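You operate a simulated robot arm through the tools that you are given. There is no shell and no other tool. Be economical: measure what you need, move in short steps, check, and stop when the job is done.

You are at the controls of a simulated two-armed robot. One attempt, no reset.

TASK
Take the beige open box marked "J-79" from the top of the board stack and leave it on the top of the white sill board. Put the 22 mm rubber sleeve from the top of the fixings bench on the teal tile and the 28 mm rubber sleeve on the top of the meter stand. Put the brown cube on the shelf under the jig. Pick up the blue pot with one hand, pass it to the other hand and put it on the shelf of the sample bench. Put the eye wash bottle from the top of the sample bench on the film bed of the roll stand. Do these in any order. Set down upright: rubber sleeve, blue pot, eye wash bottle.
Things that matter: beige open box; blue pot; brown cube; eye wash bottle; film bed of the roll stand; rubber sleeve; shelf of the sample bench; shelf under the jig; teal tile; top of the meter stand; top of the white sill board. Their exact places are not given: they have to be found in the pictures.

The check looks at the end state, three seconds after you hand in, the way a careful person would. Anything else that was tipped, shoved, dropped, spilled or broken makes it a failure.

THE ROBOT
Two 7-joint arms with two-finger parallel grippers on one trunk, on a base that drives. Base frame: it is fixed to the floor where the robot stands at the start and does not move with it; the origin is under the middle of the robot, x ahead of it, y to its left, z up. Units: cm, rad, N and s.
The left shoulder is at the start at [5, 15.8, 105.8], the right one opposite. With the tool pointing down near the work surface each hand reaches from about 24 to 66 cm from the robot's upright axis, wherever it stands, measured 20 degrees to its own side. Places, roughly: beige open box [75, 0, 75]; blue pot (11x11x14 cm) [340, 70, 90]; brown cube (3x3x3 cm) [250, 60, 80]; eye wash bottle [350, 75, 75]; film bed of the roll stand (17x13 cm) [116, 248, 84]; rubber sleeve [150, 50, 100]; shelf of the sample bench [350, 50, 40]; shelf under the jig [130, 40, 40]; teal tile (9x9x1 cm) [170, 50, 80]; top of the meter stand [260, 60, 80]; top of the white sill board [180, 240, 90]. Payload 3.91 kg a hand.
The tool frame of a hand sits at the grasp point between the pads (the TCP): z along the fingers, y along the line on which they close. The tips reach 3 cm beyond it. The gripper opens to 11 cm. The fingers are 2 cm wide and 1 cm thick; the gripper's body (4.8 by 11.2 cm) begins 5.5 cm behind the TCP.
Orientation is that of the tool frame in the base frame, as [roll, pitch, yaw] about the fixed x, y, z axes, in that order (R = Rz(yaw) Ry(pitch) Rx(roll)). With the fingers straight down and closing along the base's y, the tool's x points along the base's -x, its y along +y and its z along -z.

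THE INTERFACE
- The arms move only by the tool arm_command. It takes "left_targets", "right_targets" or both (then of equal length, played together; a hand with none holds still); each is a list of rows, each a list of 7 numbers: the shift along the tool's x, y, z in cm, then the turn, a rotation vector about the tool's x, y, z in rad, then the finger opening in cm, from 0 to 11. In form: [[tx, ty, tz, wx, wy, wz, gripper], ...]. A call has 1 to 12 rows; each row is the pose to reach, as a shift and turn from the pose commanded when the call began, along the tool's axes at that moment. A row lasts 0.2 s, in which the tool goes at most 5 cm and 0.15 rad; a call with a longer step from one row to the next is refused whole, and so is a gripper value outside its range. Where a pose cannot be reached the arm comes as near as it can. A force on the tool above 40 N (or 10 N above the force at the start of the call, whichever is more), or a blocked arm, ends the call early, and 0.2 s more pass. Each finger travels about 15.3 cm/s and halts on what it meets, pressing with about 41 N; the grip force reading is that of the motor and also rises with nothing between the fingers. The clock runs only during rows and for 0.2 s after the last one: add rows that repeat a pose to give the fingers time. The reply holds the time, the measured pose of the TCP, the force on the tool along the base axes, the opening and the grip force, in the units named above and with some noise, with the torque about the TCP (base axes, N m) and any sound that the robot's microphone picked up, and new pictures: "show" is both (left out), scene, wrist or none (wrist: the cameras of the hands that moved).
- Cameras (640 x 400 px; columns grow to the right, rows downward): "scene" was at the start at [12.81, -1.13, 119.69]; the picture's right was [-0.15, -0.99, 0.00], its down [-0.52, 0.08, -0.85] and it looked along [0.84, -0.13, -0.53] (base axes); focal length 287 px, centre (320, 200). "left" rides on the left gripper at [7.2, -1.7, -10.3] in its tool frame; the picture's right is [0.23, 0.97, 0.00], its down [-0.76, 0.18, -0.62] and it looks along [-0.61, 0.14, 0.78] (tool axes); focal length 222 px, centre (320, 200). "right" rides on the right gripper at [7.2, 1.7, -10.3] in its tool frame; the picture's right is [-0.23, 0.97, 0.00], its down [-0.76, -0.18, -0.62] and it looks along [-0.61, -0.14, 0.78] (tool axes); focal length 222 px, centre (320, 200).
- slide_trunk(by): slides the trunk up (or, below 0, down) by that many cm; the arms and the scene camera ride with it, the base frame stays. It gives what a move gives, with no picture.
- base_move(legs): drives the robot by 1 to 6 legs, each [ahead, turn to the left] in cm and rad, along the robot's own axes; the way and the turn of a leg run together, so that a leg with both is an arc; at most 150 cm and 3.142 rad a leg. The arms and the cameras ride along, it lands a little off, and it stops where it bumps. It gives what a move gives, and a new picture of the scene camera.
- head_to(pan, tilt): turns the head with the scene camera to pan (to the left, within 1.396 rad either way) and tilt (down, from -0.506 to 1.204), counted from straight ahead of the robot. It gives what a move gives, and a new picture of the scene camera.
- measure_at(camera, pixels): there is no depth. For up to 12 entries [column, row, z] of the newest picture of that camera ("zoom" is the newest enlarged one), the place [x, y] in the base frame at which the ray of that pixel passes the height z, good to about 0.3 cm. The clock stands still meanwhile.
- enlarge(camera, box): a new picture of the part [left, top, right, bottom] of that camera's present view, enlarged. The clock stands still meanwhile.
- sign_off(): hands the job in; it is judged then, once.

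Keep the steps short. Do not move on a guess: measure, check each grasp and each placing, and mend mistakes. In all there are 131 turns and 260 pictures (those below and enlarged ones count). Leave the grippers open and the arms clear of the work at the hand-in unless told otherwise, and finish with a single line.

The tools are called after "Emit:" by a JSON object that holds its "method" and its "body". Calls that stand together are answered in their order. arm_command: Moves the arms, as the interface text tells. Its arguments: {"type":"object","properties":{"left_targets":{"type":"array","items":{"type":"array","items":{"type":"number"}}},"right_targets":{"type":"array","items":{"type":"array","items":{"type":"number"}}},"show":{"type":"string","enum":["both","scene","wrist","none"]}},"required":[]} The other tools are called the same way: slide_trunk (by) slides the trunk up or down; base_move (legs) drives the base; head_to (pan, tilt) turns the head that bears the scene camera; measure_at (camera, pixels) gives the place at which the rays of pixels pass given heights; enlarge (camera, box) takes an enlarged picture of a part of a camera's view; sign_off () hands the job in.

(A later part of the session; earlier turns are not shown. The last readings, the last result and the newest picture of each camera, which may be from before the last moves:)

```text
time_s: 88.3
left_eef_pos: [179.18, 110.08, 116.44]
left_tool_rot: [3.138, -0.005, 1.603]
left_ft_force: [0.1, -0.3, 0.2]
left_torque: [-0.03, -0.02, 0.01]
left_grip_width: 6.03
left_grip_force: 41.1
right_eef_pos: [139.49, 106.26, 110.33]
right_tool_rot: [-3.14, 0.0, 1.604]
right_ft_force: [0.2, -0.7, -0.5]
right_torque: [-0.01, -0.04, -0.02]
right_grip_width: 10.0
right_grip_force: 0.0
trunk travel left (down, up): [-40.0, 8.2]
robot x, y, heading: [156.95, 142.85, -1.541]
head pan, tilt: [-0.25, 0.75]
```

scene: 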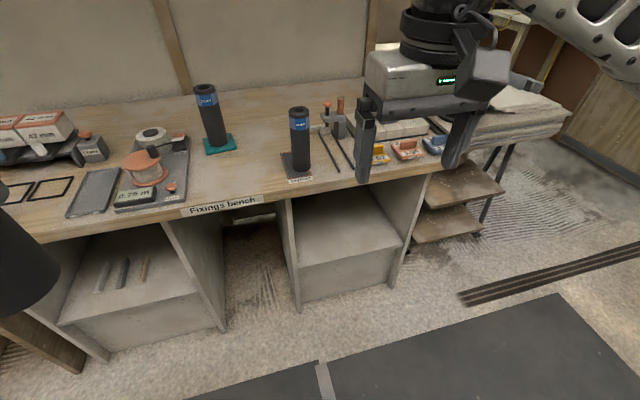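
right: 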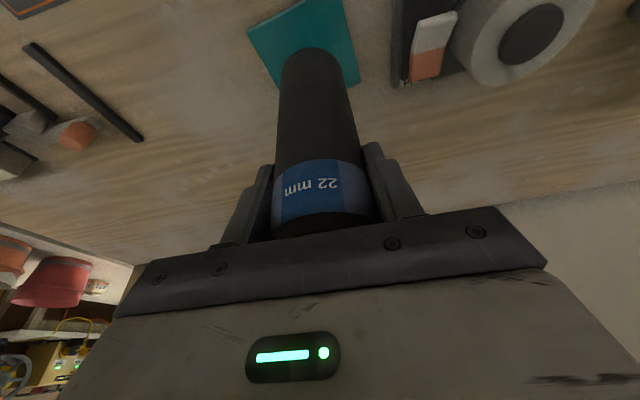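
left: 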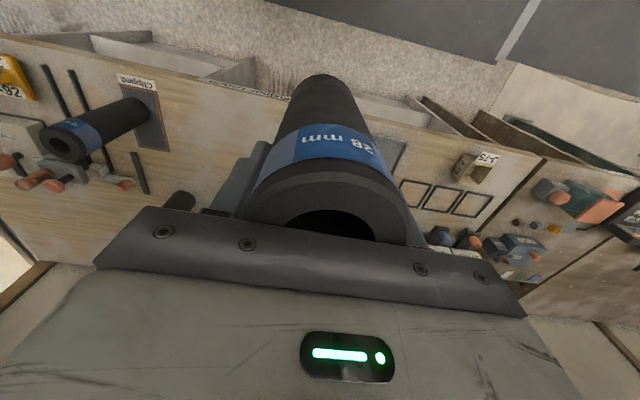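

The right cubby lies under the jig. I'll measure its shelf, then go on to the meter stand further along.

Emit:
{"method": "measure_at", "body": {"camera": "scene", "pixels": [[298, 264, 40], [402, 245, 40], [292, 225, 40], [365, 195, 40], [302, 310, 0], [390, 290, 0], [340, 110, 85], [280, 198, 76], [400, 178, 76]]}}

Emit:
{"method": "enlarge", "body": {"camera": "scene", "box": [260, 80, 460, 310]}}

Emit:
{"method": "base_move", "body": {"legs": [[0, 1.5], [75, 0], [0, -1.5]]}}

Emit:
{"method": "head_to", "body": {"pan": 0.15, "tilt": 0.5}}

```text
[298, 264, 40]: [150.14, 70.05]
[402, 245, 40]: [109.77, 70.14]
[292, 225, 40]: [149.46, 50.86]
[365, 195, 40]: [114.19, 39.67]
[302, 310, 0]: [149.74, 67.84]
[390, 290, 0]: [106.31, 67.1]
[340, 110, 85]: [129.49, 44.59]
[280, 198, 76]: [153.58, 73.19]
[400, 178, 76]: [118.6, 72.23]
```

```text
1.74 times, centred on (360, 195) of scene
```

zoom: 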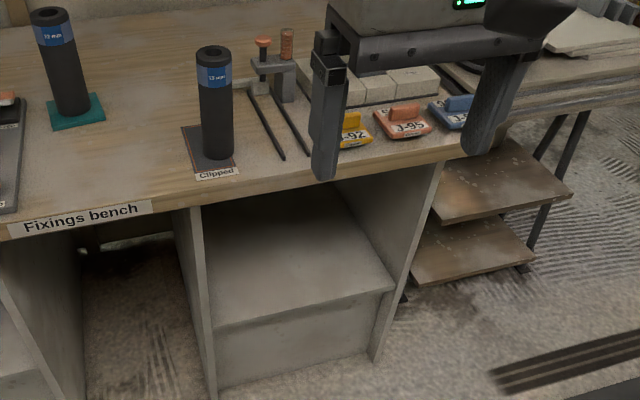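

```text
time_s: 99.8
left_eef_pos: [255.26, 109.94, 116.3]
left_tool_rot: [3.138, -0.005, 1.64]
left_ft_force: [-1.9, -1.3, -0.3]
left_torque: [0.0, -0.01, 0.02]
left_grip_width: 6.04
left_grip_force: 40.8
right_eef_pos: [215.83, 104.77, 110.25]
right_tool_rot: [3.141, 0.0, 1.637]
right_ft_force: [0.0, -0.2, 0.1]
right_torque: [0.0, 0.0, -0.03]
right_grip_width: 10.03
right_grip_force: 0.1
trunk travel left (down, up): [-40.0, 8.2]
robot x, y, heading: [232.28, 141.63, -1.505]
head pan, tilt: [-0.25, 0.75]
```

scene: 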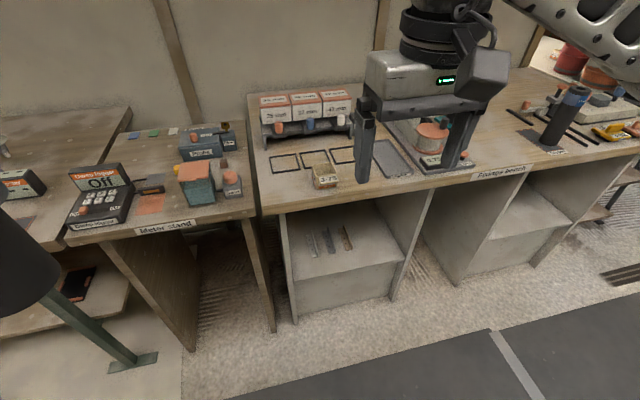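

```text
time_s: 100.7
left_eef_pos: [255.31, 109.83, 116.39]
left_tool_rot: [3.139, -0.005, 1.641]
left_ft_force: [0.0, -1.0, 0.1]
left_torque: [0.02, -0.01, 0.01]
left_grip_width: 6.01
left_grip_force: 40.7
right_eef_pos: [215.89, 104.81, 110.26]
right_tool_rot: [-3.141, -0.001, 1.638]
right_ft_force: [-0.1, -0.1, 0.0]
right_torque: [0.01, 0.0, -0.01]
right_grip_width: 10.01
right_grip_force: 0.2
trunk travel left (down, up): [-40.0, 8.2]
robot x, y, heading: [231.74, 141.97, -1.504]
head pan, tilt: [0.15, 0.499]
```

scene: 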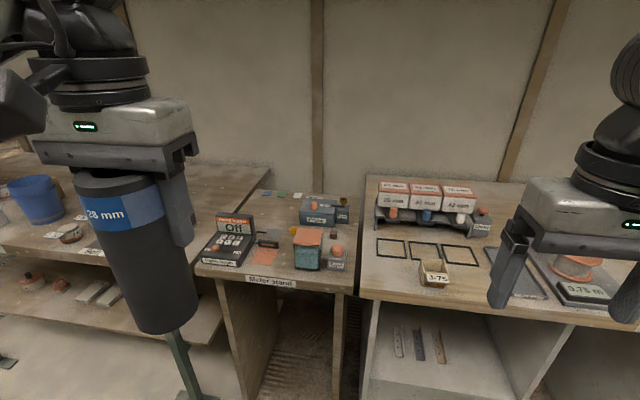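

The meter stand is in view, with the sample bench and the blue pot to its left. I'll enlarge the meter stand to find the brown cube and free space.

Emit:
{"method": "enlarge", "body": {"camera": "scene", "box": [190, 170, 370, 290]}}

Emit:
{"method": "measure_at", "body": {"camera": "scene", "pixels": [[196, 274, 78], [350, 288, 78], [262, 195, 78], [362, 205, 78], [265, 255, 78], [280, 225, 78], [333, 235, 78], [308, 270, 78], [220, 260, 78]]}}

```text
3.33 times, centred on (280, 230) of scene
```

zoom: 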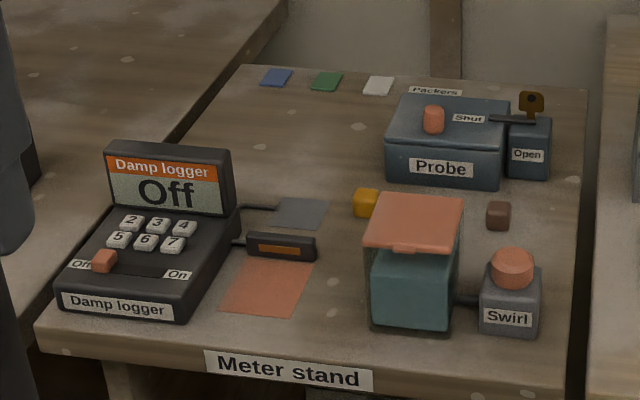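

```text
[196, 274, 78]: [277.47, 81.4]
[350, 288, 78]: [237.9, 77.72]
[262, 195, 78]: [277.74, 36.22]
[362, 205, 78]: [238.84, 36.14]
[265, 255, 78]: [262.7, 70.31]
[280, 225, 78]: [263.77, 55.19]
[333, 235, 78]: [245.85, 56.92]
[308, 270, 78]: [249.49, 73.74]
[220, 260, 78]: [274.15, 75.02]
```

The brown cube is behind the "Swirl" at (245.8,57). Free table for the sleeve lies behind the damp logger near (266,50). I'll drive closer.

Emit:
{"method": "base_move", "body": {"legs": [[0, 0.4], [31, 0], [0, -0.465]]}}

Emit:
{"method": "head_to", "body": {"pan": 0.1, "tilt": 0.65}}

Emit:
{"method": "enlarge", "body": {"camera": "scene", "box": [190, 130, 430, 300]}}

```text
time_s: 105.3
left_eef_pos: [267.06, 80.34, 116.4]
left_tool_rot: [3.139, -0.005, 1.569]
left_ft_force: [0.3, -0.5, -1.1]
left_torque: [0.0, -0.04, -0.01]
left_grip_width: 6.02
left_grip_force: 40.8
right_eef_pos: [227.31, 78.12, 110.33]
right_tool_rot: [3.14, 0.0, 1.569]
right_ft_force: [0.3, -0.5, -0.6]
right_torque: [-0.07, -0.03, 0.04]
right_grip_width: 9.99
right_grip_force: 0.0
trunk travel left (down, up): [-40.0, 8.2]
robot x, y, heading: [245.88, 113.75, -1.579]
head pan, tilt: [0.15, 0.499]
```

scene: 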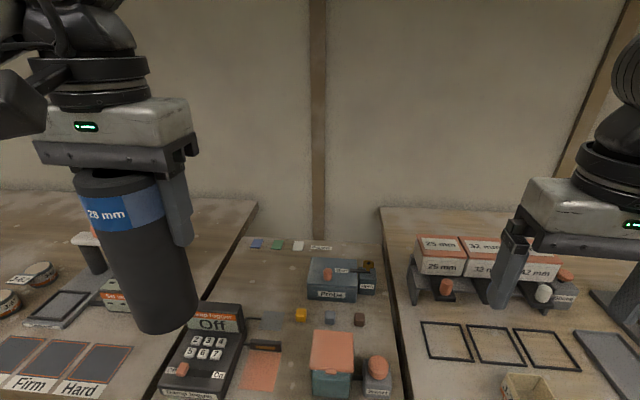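

```text
time_s: 106.0
left_eef_pos: [267.05, 80.41, 116.4]
left_tool_rot: [3.137, -0.006, 1.569]
left_ft_force: [0.1, -0.2, 0.0]
left_torque: [0.03, 0.0, 0.0]
left_grip_width: 6.03
left_grip_force: 40.3
right_eef_pos: [227.15, 78.14, 110.29]
right_tool_rot: [3.141, 0.003, 1.567]
right_ft_force: [-0.6, 0.1, 0.2]
right_torque: [-0.03, 0.01, -0.02]
right_grip_width: 10.03
right_grip_force: 0.0
trunk travel left (down, up): [-40.0, 8.2]
robot x, y, heading: [246.03, 113.72, -1.577]
head pan, tilt: [0.099, 0.649]
```

scene: 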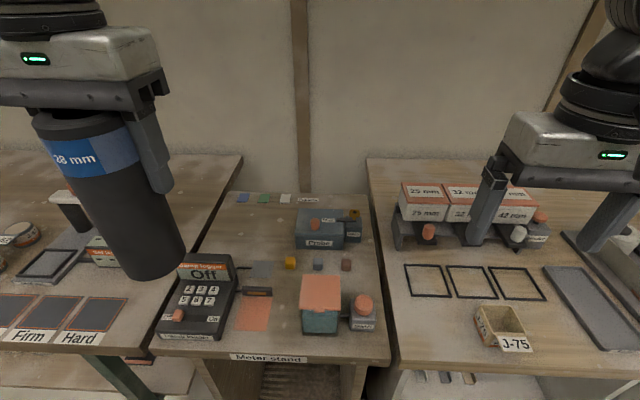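

```text
2.35 times, centred on (310, 215) of scene
```

zoom: 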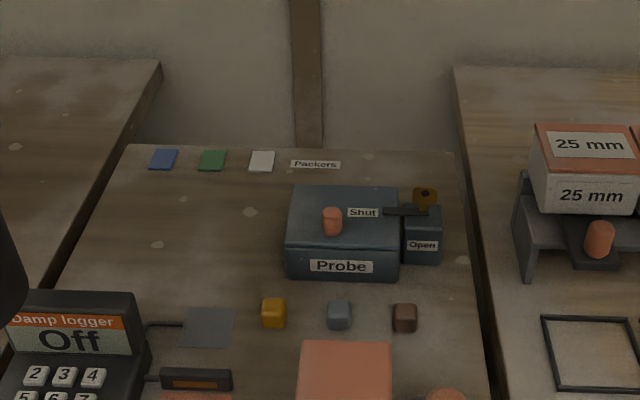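

Emit:
{"method": "measure_at", "body": {"camera": "scene", "pixels": [[346, 270, 78], [346, 260, 81], [353, 266, 80], [346, 270, 75], [291, 268, 78], [318, 269, 78], [390, 358, 78], [368, 195, 78], [232, 192, 78], [158, 338, 78], [255, 230, 78], [262, 268, 78]]}}

Emit:
{"method": "measure_at", "body": {"camera": "zoom", "pixels": [[235, 310, 78], [180, 345, 78], [290, 277, 78], [205, 235, 78], [215, 168, 78], [125, 290, 78], [405, 302, 81], [393, 330, 78], [416, 331, 78]]}}

```text
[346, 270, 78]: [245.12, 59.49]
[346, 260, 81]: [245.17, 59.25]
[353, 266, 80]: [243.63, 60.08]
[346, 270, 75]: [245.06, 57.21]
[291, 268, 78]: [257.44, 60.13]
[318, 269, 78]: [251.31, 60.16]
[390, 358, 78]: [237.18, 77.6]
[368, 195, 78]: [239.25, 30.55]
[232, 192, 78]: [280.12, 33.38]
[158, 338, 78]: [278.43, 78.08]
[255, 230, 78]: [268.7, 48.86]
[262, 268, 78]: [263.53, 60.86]
```

```text
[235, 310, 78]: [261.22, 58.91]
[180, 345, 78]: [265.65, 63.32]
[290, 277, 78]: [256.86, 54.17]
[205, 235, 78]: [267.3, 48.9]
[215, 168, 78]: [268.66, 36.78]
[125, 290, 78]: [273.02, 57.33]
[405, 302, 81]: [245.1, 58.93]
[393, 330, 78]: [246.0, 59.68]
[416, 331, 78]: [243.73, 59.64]
```

The table is at z=78; the sleeve goes to about (267.5,48.5) and the brown cube is at (245,58). I'll creep 6 cm ahead for reach.

Emit:
{"method": "base_move", "body": {"legs": [[6, 0]]}}

Emit:
{"method": "arm_command", "body": {"left_targets": [[-4, 0, 0, 0, 0, 0, 5], [-8, 0, 0, 0, 0, 0, 5], [-12, 0, 0, 0, 0, 0, 5], [-16, 0, 0, 0, 0, 0, 5], [-20, 0, 0, 0, 0, 0, 5], [-23, 0, 1, 0, 0, 0, 5], [-26, 0, 4, 0, 0, 0, 5], [-26, 0, 7, 0, 0, 0, 5], [-26, 0, 7, 0, 0, 0, 5]]}}

```text
time_s: 107.0
left_eef_pos: [267.03, 74.3, 116.37]
left_tool_rot: [3.137, -0.008, 1.573]
left_ft_force: [0.6, -0.5, -0.6]
left_torque: [0.04, 0.01, 0.03]
left_grip_width: 6.0
left_grip_force: 40.2
right_eef_pos: [227.29, 71.96, 110.33]
right_tool_rot: [-3.141, -0.002, 1.568]
right_ft_force: [0.1, 0.5, -0.2]
right_torque: [0.01, 0.02, -0.01]
right_grip_width: 9.98
right_grip_force: 0.1
trunk travel left (down, up): [-40.0, 8.2]
robot x, y, heading: [246.12, 107.8, -1.569]
head pan, tilt: [0.099, 0.649]
```

scene: 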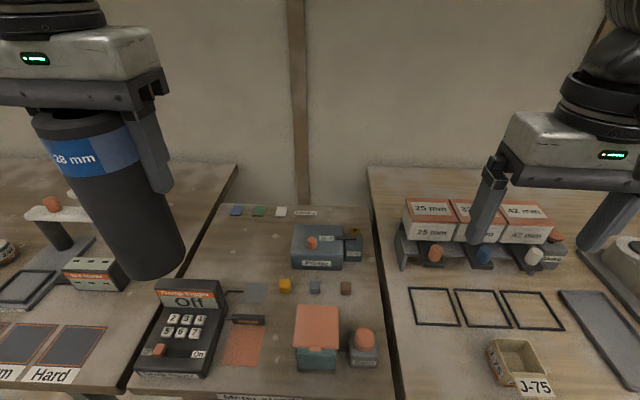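

```text
time_s: 109.0
left_eef_pos: [267.15, 48.39, 109.3]
left_tool_rot: [3.138, -0.004, 1.569]
left_ft_force: [-0.5, -0.3, 0.3]
left_torque: [-0.04, 0.01, 0.0]
left_grip_width: 6.02
left_grip_force: 40.9
right_eef_pos: [227.3, 72.16, 110.25]
right_tool_rot: [-3.141, 0.001, 1.569]
right_ft_force: [0.5, 0.1, 0.6]
right_torque: [0.03, 0.01, 0.02]
right_grip_width: 9.98
right_grip_force: 0.0
trunk travel left (down, up): [-40.0, 8.2]
robot x, y, heading: [245.89, 108.01, -1.576]
head pan, tilt: [0.099, 0.649]
```

scene: 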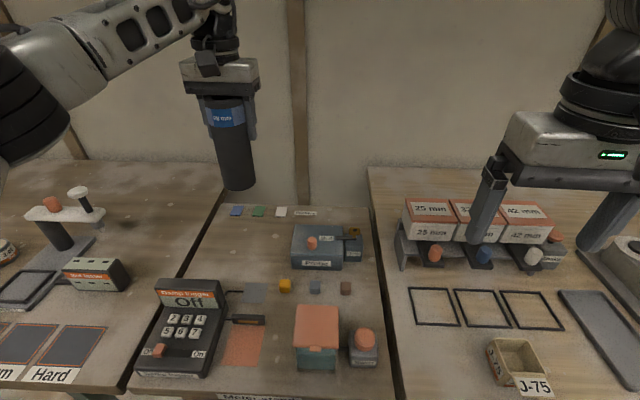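
left: 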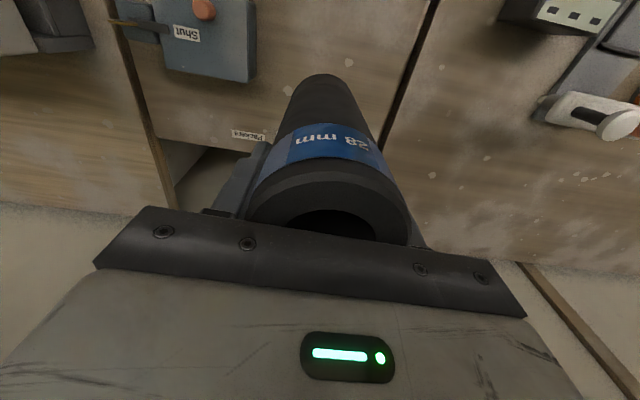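

I'm above the free spot. I'll lower to just above the table and check.

Emit:
{"method": "arm_command", "body": {"left_targets": [[0, 0, 4.5, 0, 0, 0, 5], [0, 0, 9, 0, 0, 0, 5], [0, 0, 13.5, 0, 0, 0, 5], [0, 0, 17, 0, 0, 0, 5], [0, 0, 17, 0, 0, 0, 5]]}}

```text
time_s: 110.2
left_eef_pos: [267.18, 48.71, 92.32]
left_tool_rot: [3.139, -0.005, 1.571]
left_ft_force: [0.2, 0.9, 0.4]
left_torque: [0.0, -0.01, 0.0]
left_grip_width: 6.01
left_grip_force: 40.8
right_eef_pos: [227.27, 72.2, 110.36]
right_tool_rot: [-3.142, 0.001, 1.569]
right_ft_force: [-0.3, 0.2, -0.5]
right_torque: [0.01, -0.02, -0.03]
right_grip_width: 9.98
right_grip_force: 0.2
trunk travel left (down, up): [-40.0, 8.2]
robot x, y, heading: [246.01, 107.87, -1.576]
head pan, tilt: [0.099, 0.649]
```

scene: 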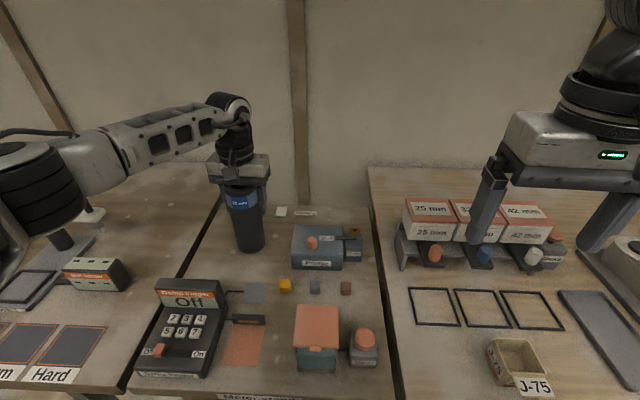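
left: 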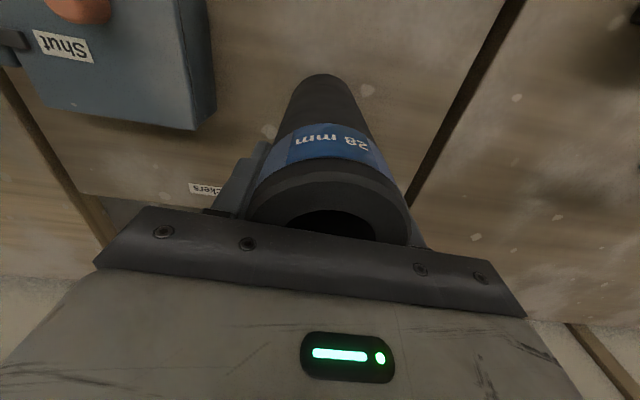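

Emit:
{"method": "arm_command", "body": {"left_targets": [[0, 0, 1.0, 0, 0, 0, 5], [0, 0, 1.4, 0, 0, 0, 5], [0, 0, 1.7, 0, 0, 0, 5], [0, 0, 1.9, 0, 0, 0, 5]], "show": "none"}}

Emit:
{"method": "enlarge", "body": {"camera": "scene", "box": [180, 160, 320, 280]}}

```text
time_s: 110.8
left_eef_pos: [267.29, 48.55, 92.01]
left_tool_rot: [-3.139, 0.004, 1.571]
left_ft_force: [0.3, 5.4, 17.3]
left_torque: [1.05, -0.17, 0.01]
left_grip_width: 6.0
left_grip_force: 41.0
right_eef_pos: [227.31, 72.27, 110.36]
right_tool_rot: [3.141, 0.004, 1.573]
right_ft_force: [-0.4, -0.1, 0.2]
right_torque: [0.0, 0.0, 0.03]
right_grip_width: 10.01
right_grip_force: 0.1
trunk travel left (down, up): [-40.0, 8.2]
robot x, y, heading: [246.2, 108.01, -1.574]
head pan, tilt: [0.099, 0.649]
stopped in row 3 (left hand): the force on the tool passed its limit at 43 N (the readings are from after the stop); the commanded pose is now the measured one
```

```text
3.33 times, centred on (250, 220) of scene
```

zoom: 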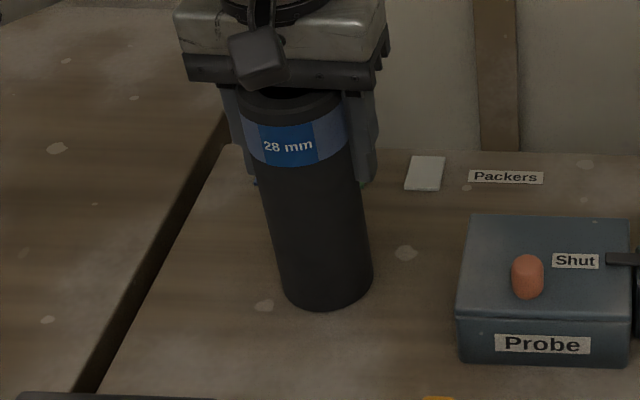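

Contact at z 92, so the table is near 80. I'll ease up 0.3 cm, open, and rise.

Emit:
{"method": "arm_command", "body": {"left_targets": [[0, 0, -0.3, 0, 0.004, 0, 5], [0, 0, -0.3, 0, 0.004, 0, 5], [0, 0, -0.3, 0, 0.004, 0, 7.5], [0, 0, -0.3, 0, 0.004, 0, 10], [0, 0, -0.3, 0, 0.004, 0, 11], [0, 0, -4.5, 0, 0, 0, 11], [0, 0, -9, 0, 0, 0, 11], [0, 0, -13.5, 0, 0, 0, 11], [0, 0, -18, 0, 0, 0, 11], [0, 0, -21, 0, 0, 0, 11]]}}

```text
time_s: 113.0
left_eef_pos: [267.34, 48.56, 112.79]
left_tool_rot: [3.14, 0.004, 1.57]
left_ft_force: [-0.2, 0.2, 0.4]
left_torque: [-0.01, -0.04, 0.0]
left_grip_width: 10.99
left_grip_force: 0.0
right_eef_pos: [227.24, 72.19, 110.28]
right_tool_rot: [3.141, 0.002, 1.568]
right_ft_force: [0.7, 0.5, 0.1]
right_torque: [0.0, -0.01, 0.0]
right_grip_width: 9.99
right_grip_force: 0.0
trunk travel left (down, up): [-40.0, 8.2]
robot x, y, heading: [245.5, 108.12, -1.572]
head pan, tilt: [0.099, 0.649]
```

scene: 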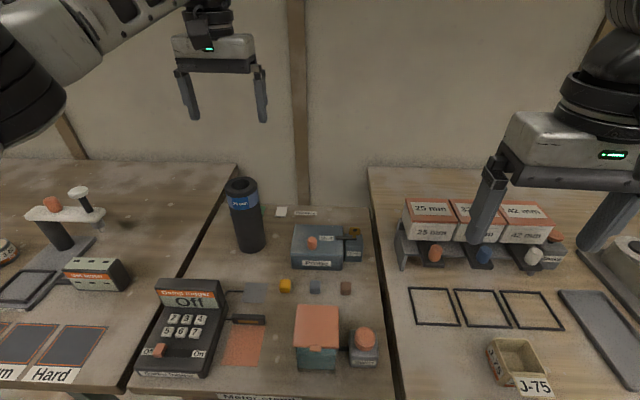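
left: 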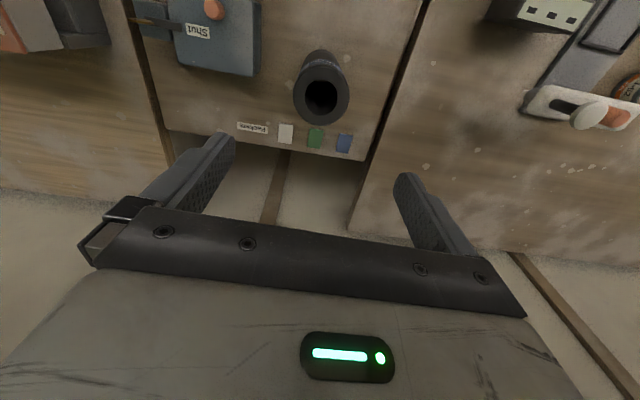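

The 28 mm sleeve stands upright on the meter stand. I'll retract the left hand, and bring the right hand over the brown cube at a safe height.

Emit:
{"method": "measure_at", "body": {"camera": "scene", "pixels": [[346, 294, 80], [346, 282, 83], [346, 294, 78], [340, 293, 80], [352, 293, 80], [365, 327, 88], [365, 365, 80], [317, 305, 89], [317, 345, 89], [317, 372, 80], [320, 270, 80]]}}

Emit:
{"method": "arm_command", "body": {"left_targets": [[4.5, 0, 0, 0, 0, 0, 11], [9, 0, 0, 0, 0, 0, 11], [13.5, 0, 0, 0, 0, 0, 11], [18, 0, 0, 0, 0, 0, 11], [22.5, 1, 0, 0, 0, 0, 11], [26, 3, 0, 0, 0, 0, 11]], "right_targets": [[0, 3.5, 0, 0, 0, 0, 10], [0, 7, 0, 0, 0, 0, 9], [-3, 10.5, 0, 0, 0, 0, 8], [-6, 14, 0, 0, 0, 0, 7], [-9, 17.5, 2, 0, 0, 0, 6], [-12.5, 17.7, 4, 0, 0, 0, 6]]}}

```text
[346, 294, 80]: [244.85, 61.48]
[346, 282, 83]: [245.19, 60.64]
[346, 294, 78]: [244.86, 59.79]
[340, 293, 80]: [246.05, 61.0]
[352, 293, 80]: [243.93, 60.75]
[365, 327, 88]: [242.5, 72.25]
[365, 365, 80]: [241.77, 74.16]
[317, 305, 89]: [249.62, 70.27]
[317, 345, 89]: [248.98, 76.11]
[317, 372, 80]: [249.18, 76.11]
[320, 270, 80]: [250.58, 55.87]
```

```text
refused: row 5 steps farther than a row can; nothing moved
```

Emit:
{"method": "arm_command", "body": {"left_targets": [[4.5, 0, 0, 0, 0, 0, 11], [9, 0, 0, 0, 0, 0, 11], [13.5, 0, 0, 0, 0, 0, 11], [18, 0, 0, 0, 0, 0, 11], [22.5, 1, 0, 0, 0, 0, 11], [26, 3, 0, 0, 0, 0, 11]], "right_targets": [[0, 3.5, 0, 0, 0, 0, 10], [0, 7, 0, 0, 0, 0, 9], [-3, 10.5, 0, 0, 0, 0, 8], [-6, 14, 0, 0, 0, 0, 7], [-9, 17.5, 1, 0, 0, 0, 6], [-12, 17.7, 4, 0, 0, 0, 6]]}}

```text
time_s: 114.4
left_eef_pos: [270.29, 74.52, 112.31]
left_tool_rot: [-3.14, 0.003, 1.573]
left_ft_force: [0.1, 0.1, -0.6]
left_torque: [0.0, 0.03, -0.01]
left_grip_width: 10.99
left_grip_force: 0.0
right_eef_pos: [244.92, 59.99, 106.04]
right_tool_rot: [-3.141, 0.0, 1.572]
right_ft_force: [0.2, -0.3, -0.1]
right_torque: [0.0, 0.01, -0.01]
right_grip_width: 6.02
right_grip_force: 0.2
trunk travel left (down, up): [-40.0, 8.2]
robot x, y, heading: [246.07, 108.0, -1.573]
head pan, tilt: [0.099, 0.649]
```

scene: 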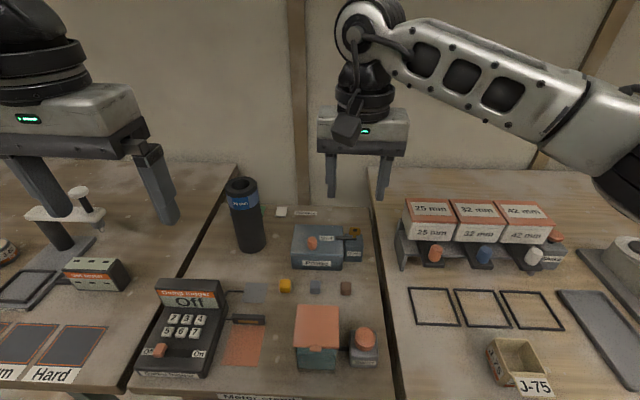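
right: 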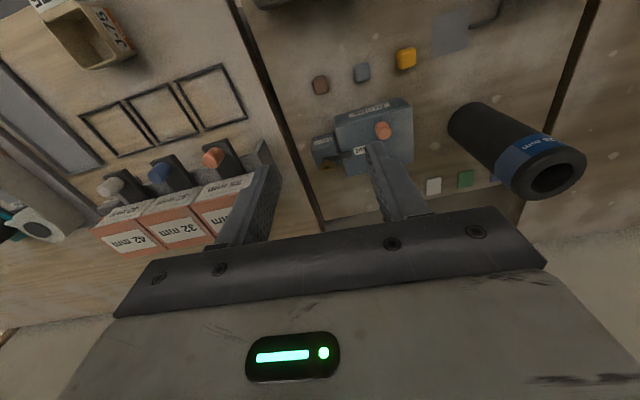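
left: 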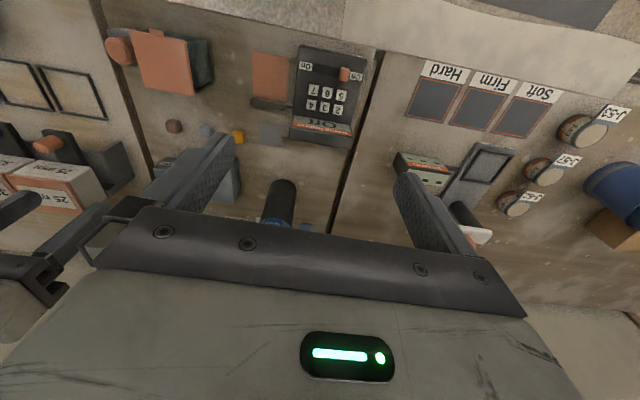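

Emit:
{"method": "measure_at", "body": {"camera": "right", "pixels": [[321, 85, 80], [321, 85, 83], [313, 82, 83], [328, 78, 83], [315, 95, 83], [362, 72, 83]]}}

Emit:
{"method": "measure_at", "body": {"camera": "left", "pixels": [[174, 127, 80], [174, 127, 83]]}}

Emit:
{"method": "enlarge", "body": {"camera": "right", "box": [270, 40, 410, 130]}}

```text
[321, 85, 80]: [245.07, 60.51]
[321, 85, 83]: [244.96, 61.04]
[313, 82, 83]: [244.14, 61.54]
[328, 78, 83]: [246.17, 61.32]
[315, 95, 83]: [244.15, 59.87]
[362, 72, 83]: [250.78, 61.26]
```

```text
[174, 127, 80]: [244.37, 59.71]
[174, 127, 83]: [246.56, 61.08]
```

```text
4.44 times, centred on (340, 85) of right
```

zoom: 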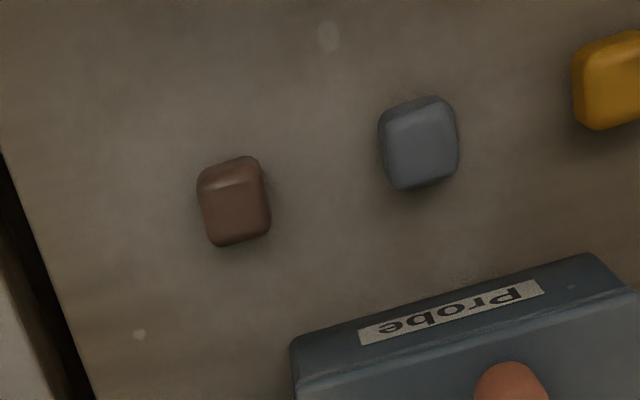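

The cube is centred at (245.0,60.6). I'll descend with a 5 cm opening so as not to touch the grey cube, stopping 2.5 cm short to check.

Emit:
{"method": "arm_command", "body": {"right_targets": [[0.6, 0.0, 4.5, 0, 0, 0, 5], [0.6, 0.0, 9, 0, 0, 0, 5], [0.6, 0.0, 13.5, 0, 0, 0, 5], [0.6, 0.0, 17, 0, 0, 0, 5], [0.6, 0.0, 20, 0, 0, 0, 5], [0.6, 0.0, 20, 0, 0, 0, 5]]}}

```text
time_s: 115.8
left_eef_pos: [270.34, 74.3, 112.26]
left_tool_rot: [-3.141, 0.004, 1.571]
left_ft_force: [0.2, 0.8, -0.8]
left_torque: [-0.01, -0.05, 0.02]
left_grip_width: 11.0
left_grip_force: 0.0
right_eef_pos: [244.99, 60.73, 86.35]
right_tool_rot: [-3.141, 0.0, 1.573]
right_ft_force: [-0.9, -0.1, 0.1]
right_torque: [-0.02, 0.0, 0.0]
right_grip_width: 5.0
right_grip_force: 0.0
trunk travel left (down, up): [-40.0, 8.2]
robot x, y, heading: [246.0, 107.82, -1.572]
head pan, tilt: [0.099, 0.649]
```

scene: 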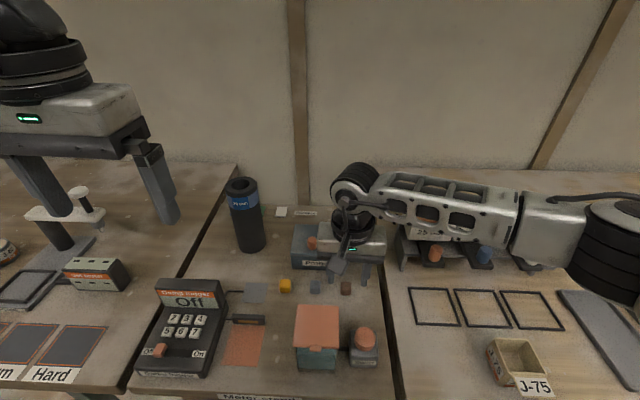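
right: 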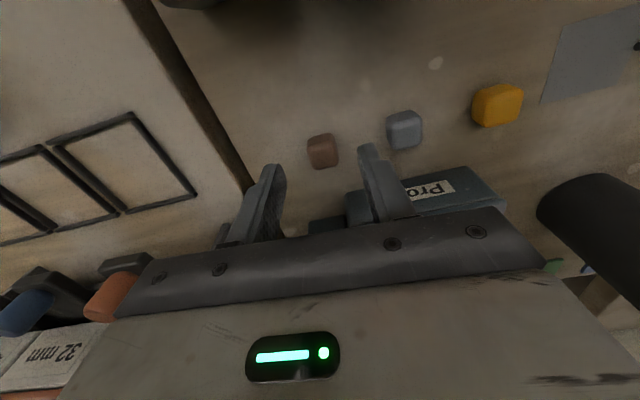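

Emit:
{"method": "measure_at", "body": {"camera": "right", "pixels": [[310, 143, 83], [335, 138, 83], [312, 168, 83], [338, 163, 83], [313, 169, 80], [388, 120, 83]]}}

```text
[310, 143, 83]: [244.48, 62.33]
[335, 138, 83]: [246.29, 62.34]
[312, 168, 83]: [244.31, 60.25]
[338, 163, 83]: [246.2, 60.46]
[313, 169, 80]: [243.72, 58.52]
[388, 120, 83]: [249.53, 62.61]
```

The cube is centred between the fingers. I'll go down 3.1 cm and close.

Emit:
{"method": "arm_command", "body": {"right_targets": [[-0.2, 0.1, 1.5, 0, 0, 0, 5], [-0.2, 0.1, 2.6, 0, 0, 0, 5], [-0.2, 0.1, 3.1, 0, 0, 0, 5], [-0.2, 0.1, 3.1, 0, 0, 0, 5], [-0.2, 0.1, 3.1, 0, 0, 0, 3], [-0.2, 0.1, 3.1, 0, 0, 0, 1.2], [-0.2, 0.1, 3.1, 0, 0, 0, 1.2], [-0.2, 0.1, 3.1, 0, 0, 0, 1.2]]}}

```text
time_s: 117.6
left_eef_pos: [270.25, 74.49, 112.36]
left_tool_rot: [3.14, 0.005, 1.57]
left_ft_force: [-0.7, 0.0, -1.0]
left_torque: [0.0, 0.0, 0.0]
left_grip_width: 11.01
left_grip_force: 0.0
right_eef_pos: [245.11, 60.38, 83.2]
right_tool_rot: [-3.141, 0.002, 1.567]
right_ft_force: [0.1, 0.2, -1.1]
right_torque: [0.0, -0.01, -0.02]
right_grip_width: 1.97
right_grip_force: 41.0
trunk travel left (down, up): [-40.0, 8.2]
robot x, y, heading: [245.65, 107.83, -1.569]
head pan, tilt: [0.099, 0.649]
```

scene: 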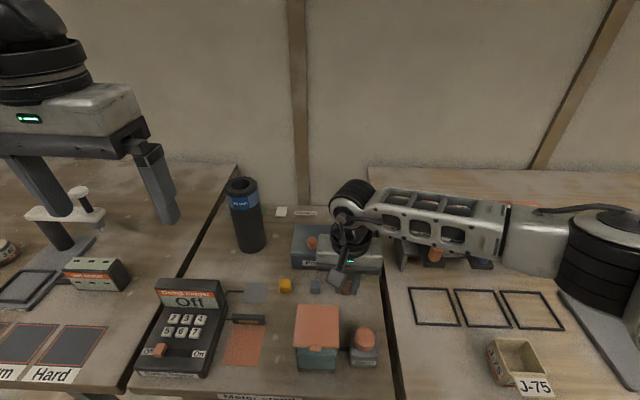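
right: 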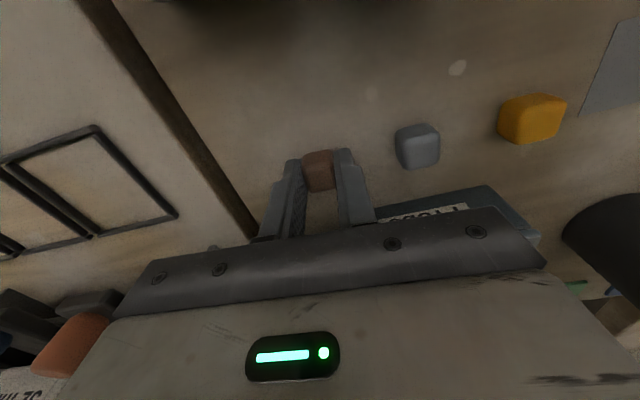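

The cube is held (1.97 cm). I'll lift it straight up and retract.

Emit:
{"method": "arm_command", "body": {"right_targets": [[0, 0, -4.5, 0, 0, 0, 1.2], [0, 0, -9, 0, 0, 0, 1.2], [0, 0, -13.5, 0, 0, 0, 1.2], [0, 0, -18, 0, 0, 0, 1.2], [0, 0, -22.5, 0, 0, 0, 1.2], [3, -2, -25, 0, 0, 0, 1.2], [6, -5, -26, 0, 0, 0, 1.2], [8, -9, -26, 0, 0, 0, 1.2], [10, -13, -26, 0, 0, 0, 1.2], [11, -17, -26, 0, 0, 0, 1.2]]}}

```text
time_s: 119.8
left_eef_pos: [270.16, 74.52, 112.38]
left_tool_rot: [-3.141, 0.004, 1.57]
left_ft_force: [-0.4, -0.6, 0.2]
left_torque: [-0.02, -0.01, 0.04]
left_grip_width: 10.99
left_grip_force: 0.1
right_eef_pos: [227.75, 71.67, 109.29]
right_tool_rot: [3.141, 0.001, 1.57]
right_ft_force: [-0.9, -0.1, 1.5]
right_torque: [0.0, 0.01, -0.02]
right_grip_width: 1.95
right_grip_force: 41.9
trunk travel left (down, up): [-40.0, 8.2]
robot x, y, heading: [245.68, 107.79, -1.571]
head pan, tilt: [0.099, 0.649]
```

scene: 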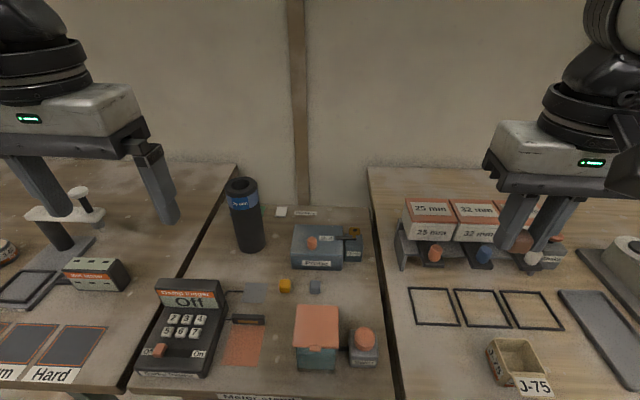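
right: 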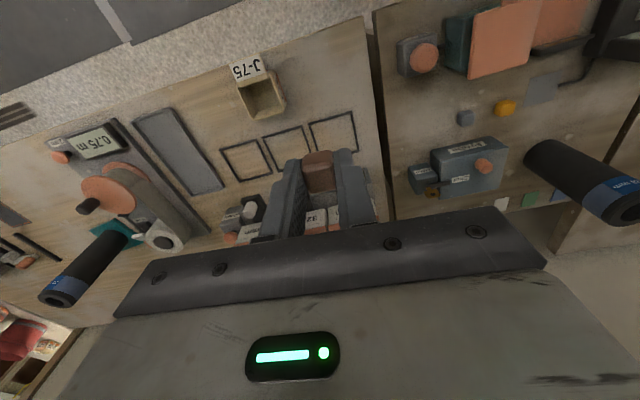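

The cube is in hand. I'll drive back to the fixings bench to put it on the shelf under the jig.

Emit:
{"method": "base_move", "body": {"legs": [[-32, 0], [0, -1.57], [97, 0], [0, 1.57]]}}

Emit:
{"method": "slide_trunk", "body": {"by": -20}}

Emit:
{"method": "head_to", "body": {"pan": -0.2, "tilt": 0.6}}

```text
time_s: 134.2
left_eef_pos: [173.36, 105.76, 112.37]
left_tool_rot: [-3.141, 0.004, 1.605]
left_ft_force: [-0.4, 0.2, -0.1]
left_torque: [0.01, 0.01, 0.0]
left_grip_width: 11.02
left_grip_force: 0.0
right_eef_pos: [131.14, 101.47, 109.28]
right_tool_rot: [-3.141, 0.001, 1.603]
right_ft_force: [0.0, 0.5, -0.6]
right_torque: [0.03, 0.01, 0.02]
right_grip_width: 1.95
right_grip_force: 40.9
trunk travel left (down, up): [-40.0, 8.2]
robot x, y, heading: [147.54, 138.26, -1.541]
head pan, tilt: [0.099, 0.649]
```

scene: 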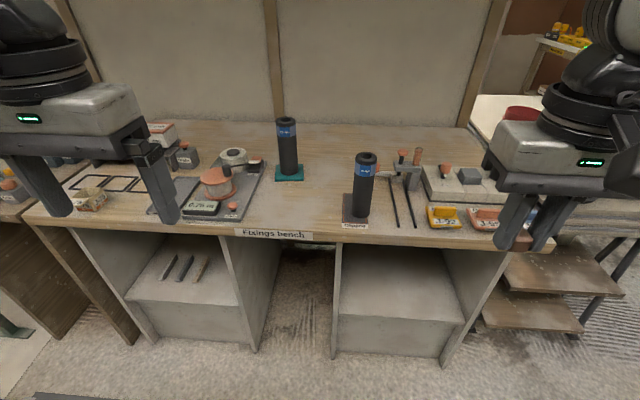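

```text
time_s: 136.4
left_eef_pos: [173.23, 105.71, 92.35]
left_tool_rot: [3.142, 0.004, 1.603]
left_ft_force: [0.9, -0.6, -1.4]
left_torque: [0.01, 0.02, 0.03]
left_grip_width: 11.03
left_grip_force: 0.0
right_eef_pos: [131.13, 101.4, 89.27]
right_tool_rot: [-3.141, 0.002, 1.602]
right_ft_force: [0.3, 0.2, -0.5]
right_torque: [0.0, -0.03, -0.01]
right_grip_width: 1.98
right_grip_force: 40.8
trunk travel left (down, up): [-20.0, 28.2]
robot x, y, heading: [148.08, 138.47, -1.541]
head pan, tilt: [0.099, 0.649]
```

```text
time_s: 137.2
left_eef_pos: [173.35, 105.61, 92.31]
left_tool_rot: [-3.141, 0.003, 1.603]
left_ft_force: [-0.1, 0.2, 0.5]
left_torque: [0.01, 0.03, 0.0]
left_grip_width: 10.99
left_grip_force: 0.1
right_eef_pos: [131.22, 101.45, 89.27]
right_tool_rot: [-3.14, 0.0, 1.602]
right_ft_force: [-0.4, 0.5, 0.5]
right_torque: [-0.02, 0.0, -0.03]
right_grip_width: 1.96
right_grip_force: 40.7
trunk travel left (down, up): [-20.0, 28.2]
robot x, y, heading: [147.88, 138.35, -1.541]
head pan, tilt: [-0.201, 0.6]
```

scene: 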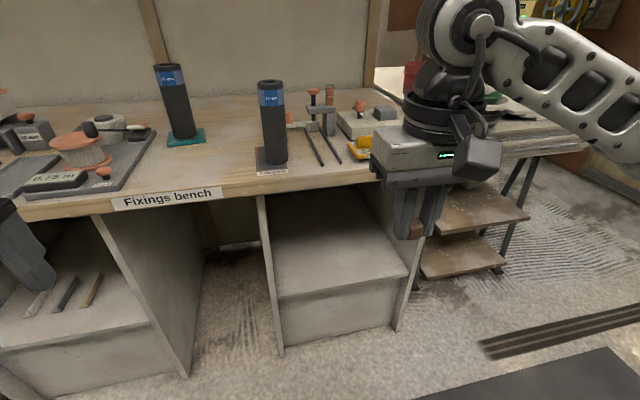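

Emit:
{"method": "measure_at", "body": {"camera": "scene", "pixels": [[280, 299, 40], [280, 299, 36], [408, 273, 40], [408, 273, 36], [282, 356, 0], [396, 330, 0], [258, 196, 76], [365, 182, 76], [282, 341, 0], [393, 318, 0], [273, 240, 36], [378, 218, 36]]}}

```text
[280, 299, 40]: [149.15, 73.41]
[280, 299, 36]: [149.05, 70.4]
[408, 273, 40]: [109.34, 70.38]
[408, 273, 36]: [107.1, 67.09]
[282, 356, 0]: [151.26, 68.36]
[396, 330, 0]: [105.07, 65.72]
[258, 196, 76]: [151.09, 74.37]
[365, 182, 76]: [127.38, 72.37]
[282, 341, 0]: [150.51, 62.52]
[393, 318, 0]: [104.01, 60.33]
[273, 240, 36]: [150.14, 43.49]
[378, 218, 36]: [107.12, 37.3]
```

The shelf height isn't certain. I'll lower the trunk fully for better parallax and look with the wrist camera as well.

Emit:
{"method": "slide_trunk", "body": {"by": -20}}

Emit:
{"method": "head_to", "body": {"pan": -0.2, "tilt": 0.5}}

Emit:
{"method": "enlarge", "body": {"camera": "right", "box": [0, 0, 640, 400]}}

```text
time_s: 139.4
left_eef_pos: [173.33, 105.71, 72.28]
left_tool_rot: [3.141, 0.004, 1.604]
left_ft_force: [0.1, 0.5, -1.4]
left_torque: [0.0, 0.03, -0.02]
left_grip_width: 10.99
left_grip_force: 0.1
right_eef_pos: [131.17, 101.4, 69.22]
right_tool_rot: [-3.141, 0.002, 1.602]
right_ft_force: [-0.7, 0.1, -0.4]
right_torque: [0.01, -0.01, 0.04]
right_grip_width: 1.98
right_grip_force: 41.1
trunk travel left (down, up): [0.0, 48.2]
robot x, y, heading: [148.11, 138.37, -1.535]
head pan, tilt: [-0.201, 0.6]
```

```text
time_s: 140.1
left_eef_pos: [173.24, 105.72, 72.34]
left_tool_rot: [-3.141, 0.004, 1.603]
left_ft_force: [0.9, 0.1, 0.3]
left_torque: [-0.02, 0.0, 0.0]
left_grip_width: 11.0
left_grip_force: 0.0
right_eef_pos: [131.27, 101.51, 69.2]
right_tool_rot: [3.141, 0.0, 1.602]
right_ft_force: [0.3, 0.3, 0.2]
right_torque: [0.02, 0.02, 0.02]
right_grip_width: 1.98
right_grip_force: 41.3
trunk travel left (down, up): [0.0, 48.2]
robot x, y, heading: [148.01, 138.38, -1.543]
head pan, tilt: [-0.201, 0.499]
```

scene: 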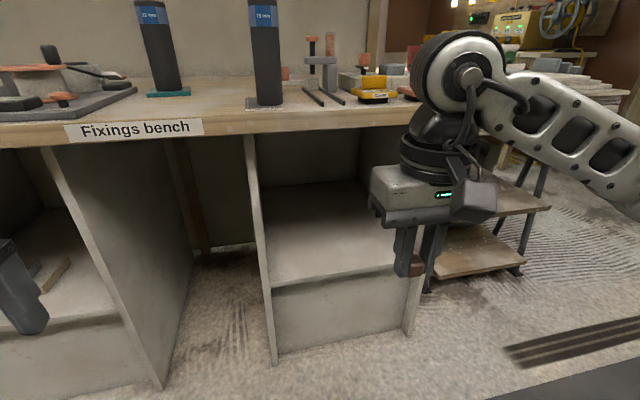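

```text
1.00 times, centred on (320, 200) of right (not enlarged: the box is as wide or as high as the picture)
```

zoom: 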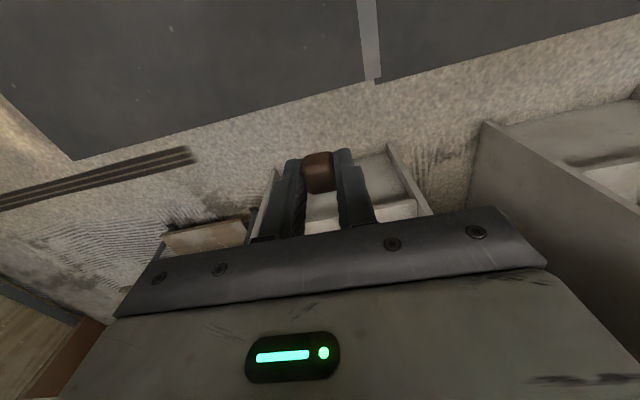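

Emit:
{"method": "measure_at", "body": {"camera": "scene", "pixels": [[273, 287, 40], [273, 287, 30], [410, 263, 40], [410, 263, 30], [277, 353, 0], [405, 326, 0], [276, 365, 0], [262, 187, 30], [262, 187, 36], [363, 180, 36], [250, 132, 76], [385, 123, 76]]}}

Emit:
{"method": "measure_at", "body": {"camera": "zoom", "pixels": [[372, 156, 20], [410, 207, 40], [410, 207, 30], [388, 145, 0], [428, 213, 36]]}}

```text
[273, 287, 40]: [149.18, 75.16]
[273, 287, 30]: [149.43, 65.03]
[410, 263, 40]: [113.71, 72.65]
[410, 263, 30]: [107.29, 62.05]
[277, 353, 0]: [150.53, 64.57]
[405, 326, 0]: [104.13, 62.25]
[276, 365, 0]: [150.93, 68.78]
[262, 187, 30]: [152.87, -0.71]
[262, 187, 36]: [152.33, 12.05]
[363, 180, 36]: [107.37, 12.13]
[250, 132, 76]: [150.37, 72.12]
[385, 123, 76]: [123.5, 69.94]
```

```text
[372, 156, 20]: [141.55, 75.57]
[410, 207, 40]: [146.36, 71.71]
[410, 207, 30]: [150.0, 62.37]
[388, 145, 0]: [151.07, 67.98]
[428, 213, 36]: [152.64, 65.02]
```

The crossings put the shelf at z≈30 with its front edge at y≈64. I'll tilt the right hand 0.8 rad and lower it in front of the bench, drawing the left hand back.

Emit:
{"method": "arm_command", "body": {"right_targets": [[-1.1, 0, 3.8, 0, -0.1, 0, 1.2], [-2.2, 0, 7.6, 0, -0.2, 0, 1.2], [-3.3, 0, 11.4, 0, -0.3, 0, 1.2], [-4.4, 0, 15.2, 0, -0.4, 0, 1.2], [-5.5, 0, 19, 0, -0.5, 0, 1.2], [-6.6, 0, 22.8, 0, -0.6, 0, 1.2], [-7.7, 0, 26.6, 0, -0.7, 0, 1.2], [-8.8, 0, 30.4, 0, -0.8, 0, 1.2], [-8.8, 0, 30.4, 0, -0.8, 0, 1.2]], "left_targets": [[1, 0, 0, 0, 0, 0, 11], [2, 0, 0, 0, 0, 0, 11], [3, 0, 0, 0, 0, 0, 11], [4, 0, 0, 0, 0, 0, 11], [5, 0, 0, 0, 0, 0, 11], [6, 0, 0, 0, 0, 0, 11], [6, 0, 0, 0, 0, 0, 11], [6, 0, 0, 0, 0, 0, 11], [6, 0, 0, 0, 0, 0, 11]], "show": "scene"}}

```text
time_s: 142.1
left_eef_pos: [173.18, 111.67, 72.4]
left_tool_rot: [-3.141, 0.004, 1.606]
left_ft_force: [-0.7, 0.4, -0.1]
left_torque: [0.01, 0.0, -0.04]
left_grip_width: 11.0
left_grip_force: 0.0
right_eef_pos: [131.52, 93.79, 42.56]
right_tool_rot: [3.14, 0.703, 1.602]
right_ft_force: [-0.4, -0.8, -0.7]
right_torque: [0.01, -0.01, -0.01]
right_grip_width: 2.0
right_grip_force: 41.3
right hand out of reach, approached as far as the arm can: row 8, 9
trunk travel left (down, up): [0.0, 48.2]
robot x, y, heading: [148.02, 138.51, -1.542]
head pan, tilt: [-0.201, 0.499]
```

scene: 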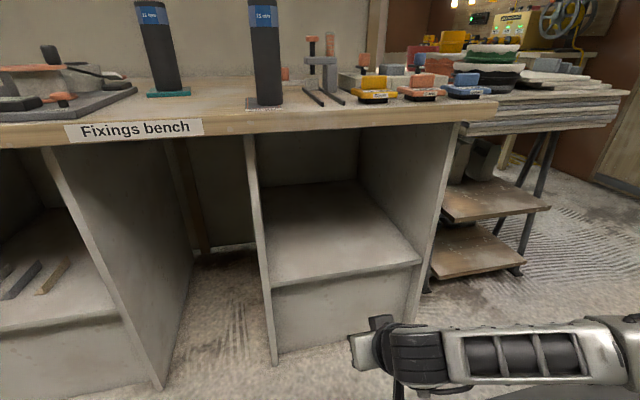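

Reach is limited this close in, but z 42.6 with tilt 0.7 is fine for entering. I'll drive 20 cm ahead.

Emit:
{"method": "base_move", "body": {"legs": [[20, 0]]}}

Emit:
{"method": "enlarge", "body": {"camera": "right", "box": [0, 0, 640, 400]}}

```text
time_s: 143.6
left_eef_pos: [173.79, 92.01, 72.24]
left_tool_rot: [-3.141, 0.005, 1.608]
left_ft_force: [0.4, -0.2, -0.2]
left_torque: [0.0, 0.0, -0.03]
left_grip_width: 11.04
left_grip_force: 0.1
right_eef_pos: [132.22, 73.85, 42.66]
right_tool_rot: [-3.141, 0.702, 1.606]
right_ft_force: [-0.3, -0.4, -0.4]
right_torque: [0.01, -0.01, 0.04]
right_grip_width: 1.99
right_grip_force: 41.3
trunk travel left (down, up): [0.0, 48.2]
robot x, y, heading: [148.58, 118.69, -1.534]
head pan, tilt: [-0.201, 0.499]
```

scene: 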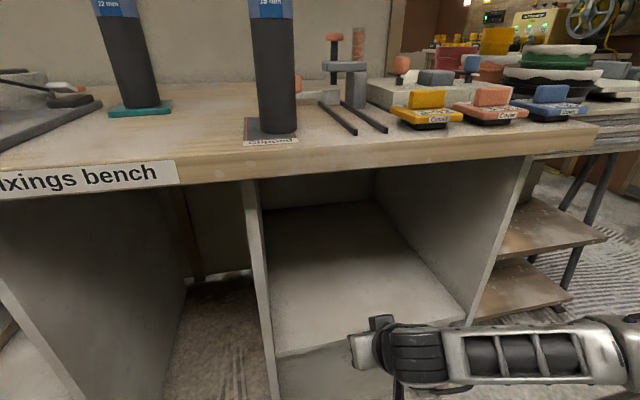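

```text
1.00 times, centred on (320, 200) of right (not enlarged: the box is as wide or as high as the picture)
```

zoom: 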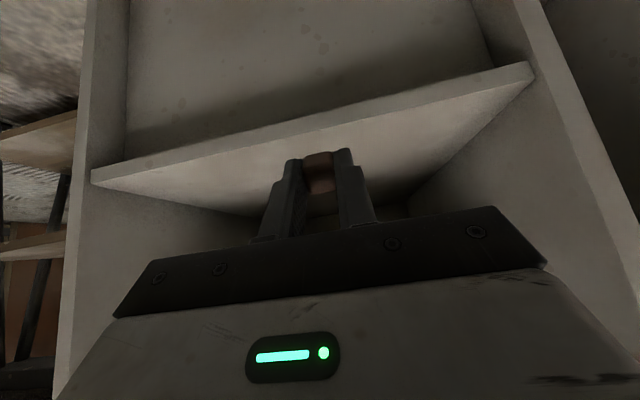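

Emit:
{"method": "measure_at", "body": {"camera": "zoom", "pixels": [[105, 180, 30], [105, 180, 34], [528, 80, 30], [528, 80, 34], [240, 140, 30], [240, 140, 34], [380, 205, 30], [255, 212, 30]]}}

Emit:
{"method": "measure_at", "body": {"camera": "scene", "pixels": [[275, 358, 30], [275, 358, 34], [466, 312, 30], [466, 312, 34], [265, 210, 30], [375, 200, 30]]}}

```text
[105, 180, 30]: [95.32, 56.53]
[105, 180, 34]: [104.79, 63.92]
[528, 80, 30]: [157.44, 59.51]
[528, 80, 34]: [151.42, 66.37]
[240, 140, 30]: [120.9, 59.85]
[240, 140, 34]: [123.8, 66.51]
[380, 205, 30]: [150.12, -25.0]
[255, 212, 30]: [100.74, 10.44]
```

```text
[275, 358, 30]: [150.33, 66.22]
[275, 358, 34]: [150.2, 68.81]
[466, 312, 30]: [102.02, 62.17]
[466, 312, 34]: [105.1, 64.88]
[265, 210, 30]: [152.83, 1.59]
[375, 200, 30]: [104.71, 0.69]
```

The shelf is at z≈35 with its front edge at y≈67. I'll push the hand 17 cm in under the bench top in short steps, tilting a bit more.

Emit:
{"method": "arm_command", "body": {"right_targets": [[-1.9, 0, 1.6, 0, -0.04, 0, 1.2], [-3.8, 0, 3.2, 0, -0.08, 0, 1.2], [-5.7, 0, 4.8, 0, -0.12, 0, 1.2], [-7.6, 0, 6.5, 0, -0.15, 0, 1.2], [-9.6, 0, 8.1, 0, -0.15, 0, 1.2], [-11.4, 0, 9.7, 0, -0.15, 0, 1.2], [-13, 0, 11, 0, -0.15, 0, 1.2], [-13, 0, 11, 0, -0.15, 0, 1.2]]}}

```text
time_s: 145.4
left_eef_pos: [173.78, 92.07, 72.19]
left_tool_rot: [-3.141, 0.005, 1.608]
left_ft_force: [-0.6, -0.1, -0.8]
left_torque: [0.0, 0.04, 0.01]
left_grip_width: 10.99
left_grip_force: 0.0
right_eef_pos: [132.92, 56.85, 42.67]
right_tool_rot: [3.141, 0.85, 1.605]
right_ft_force: [0.0, -0.4, 0.1]
right_torque: [-0.01, -0.02, -0.01]
right_grip_width: 1.97
right_grip_force: 41.1
trunk travel left (down, up): [0.0, 48.2]
robot x, y, heading: [148.5, 118.69, -1.538]
head pan, tilt: [-0.201, 0.499]
```

scene: 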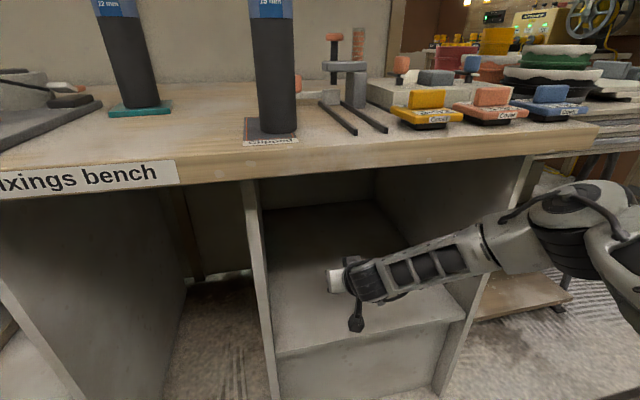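
right: 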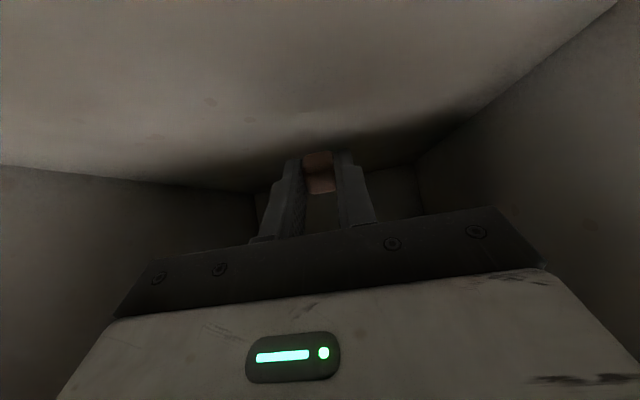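

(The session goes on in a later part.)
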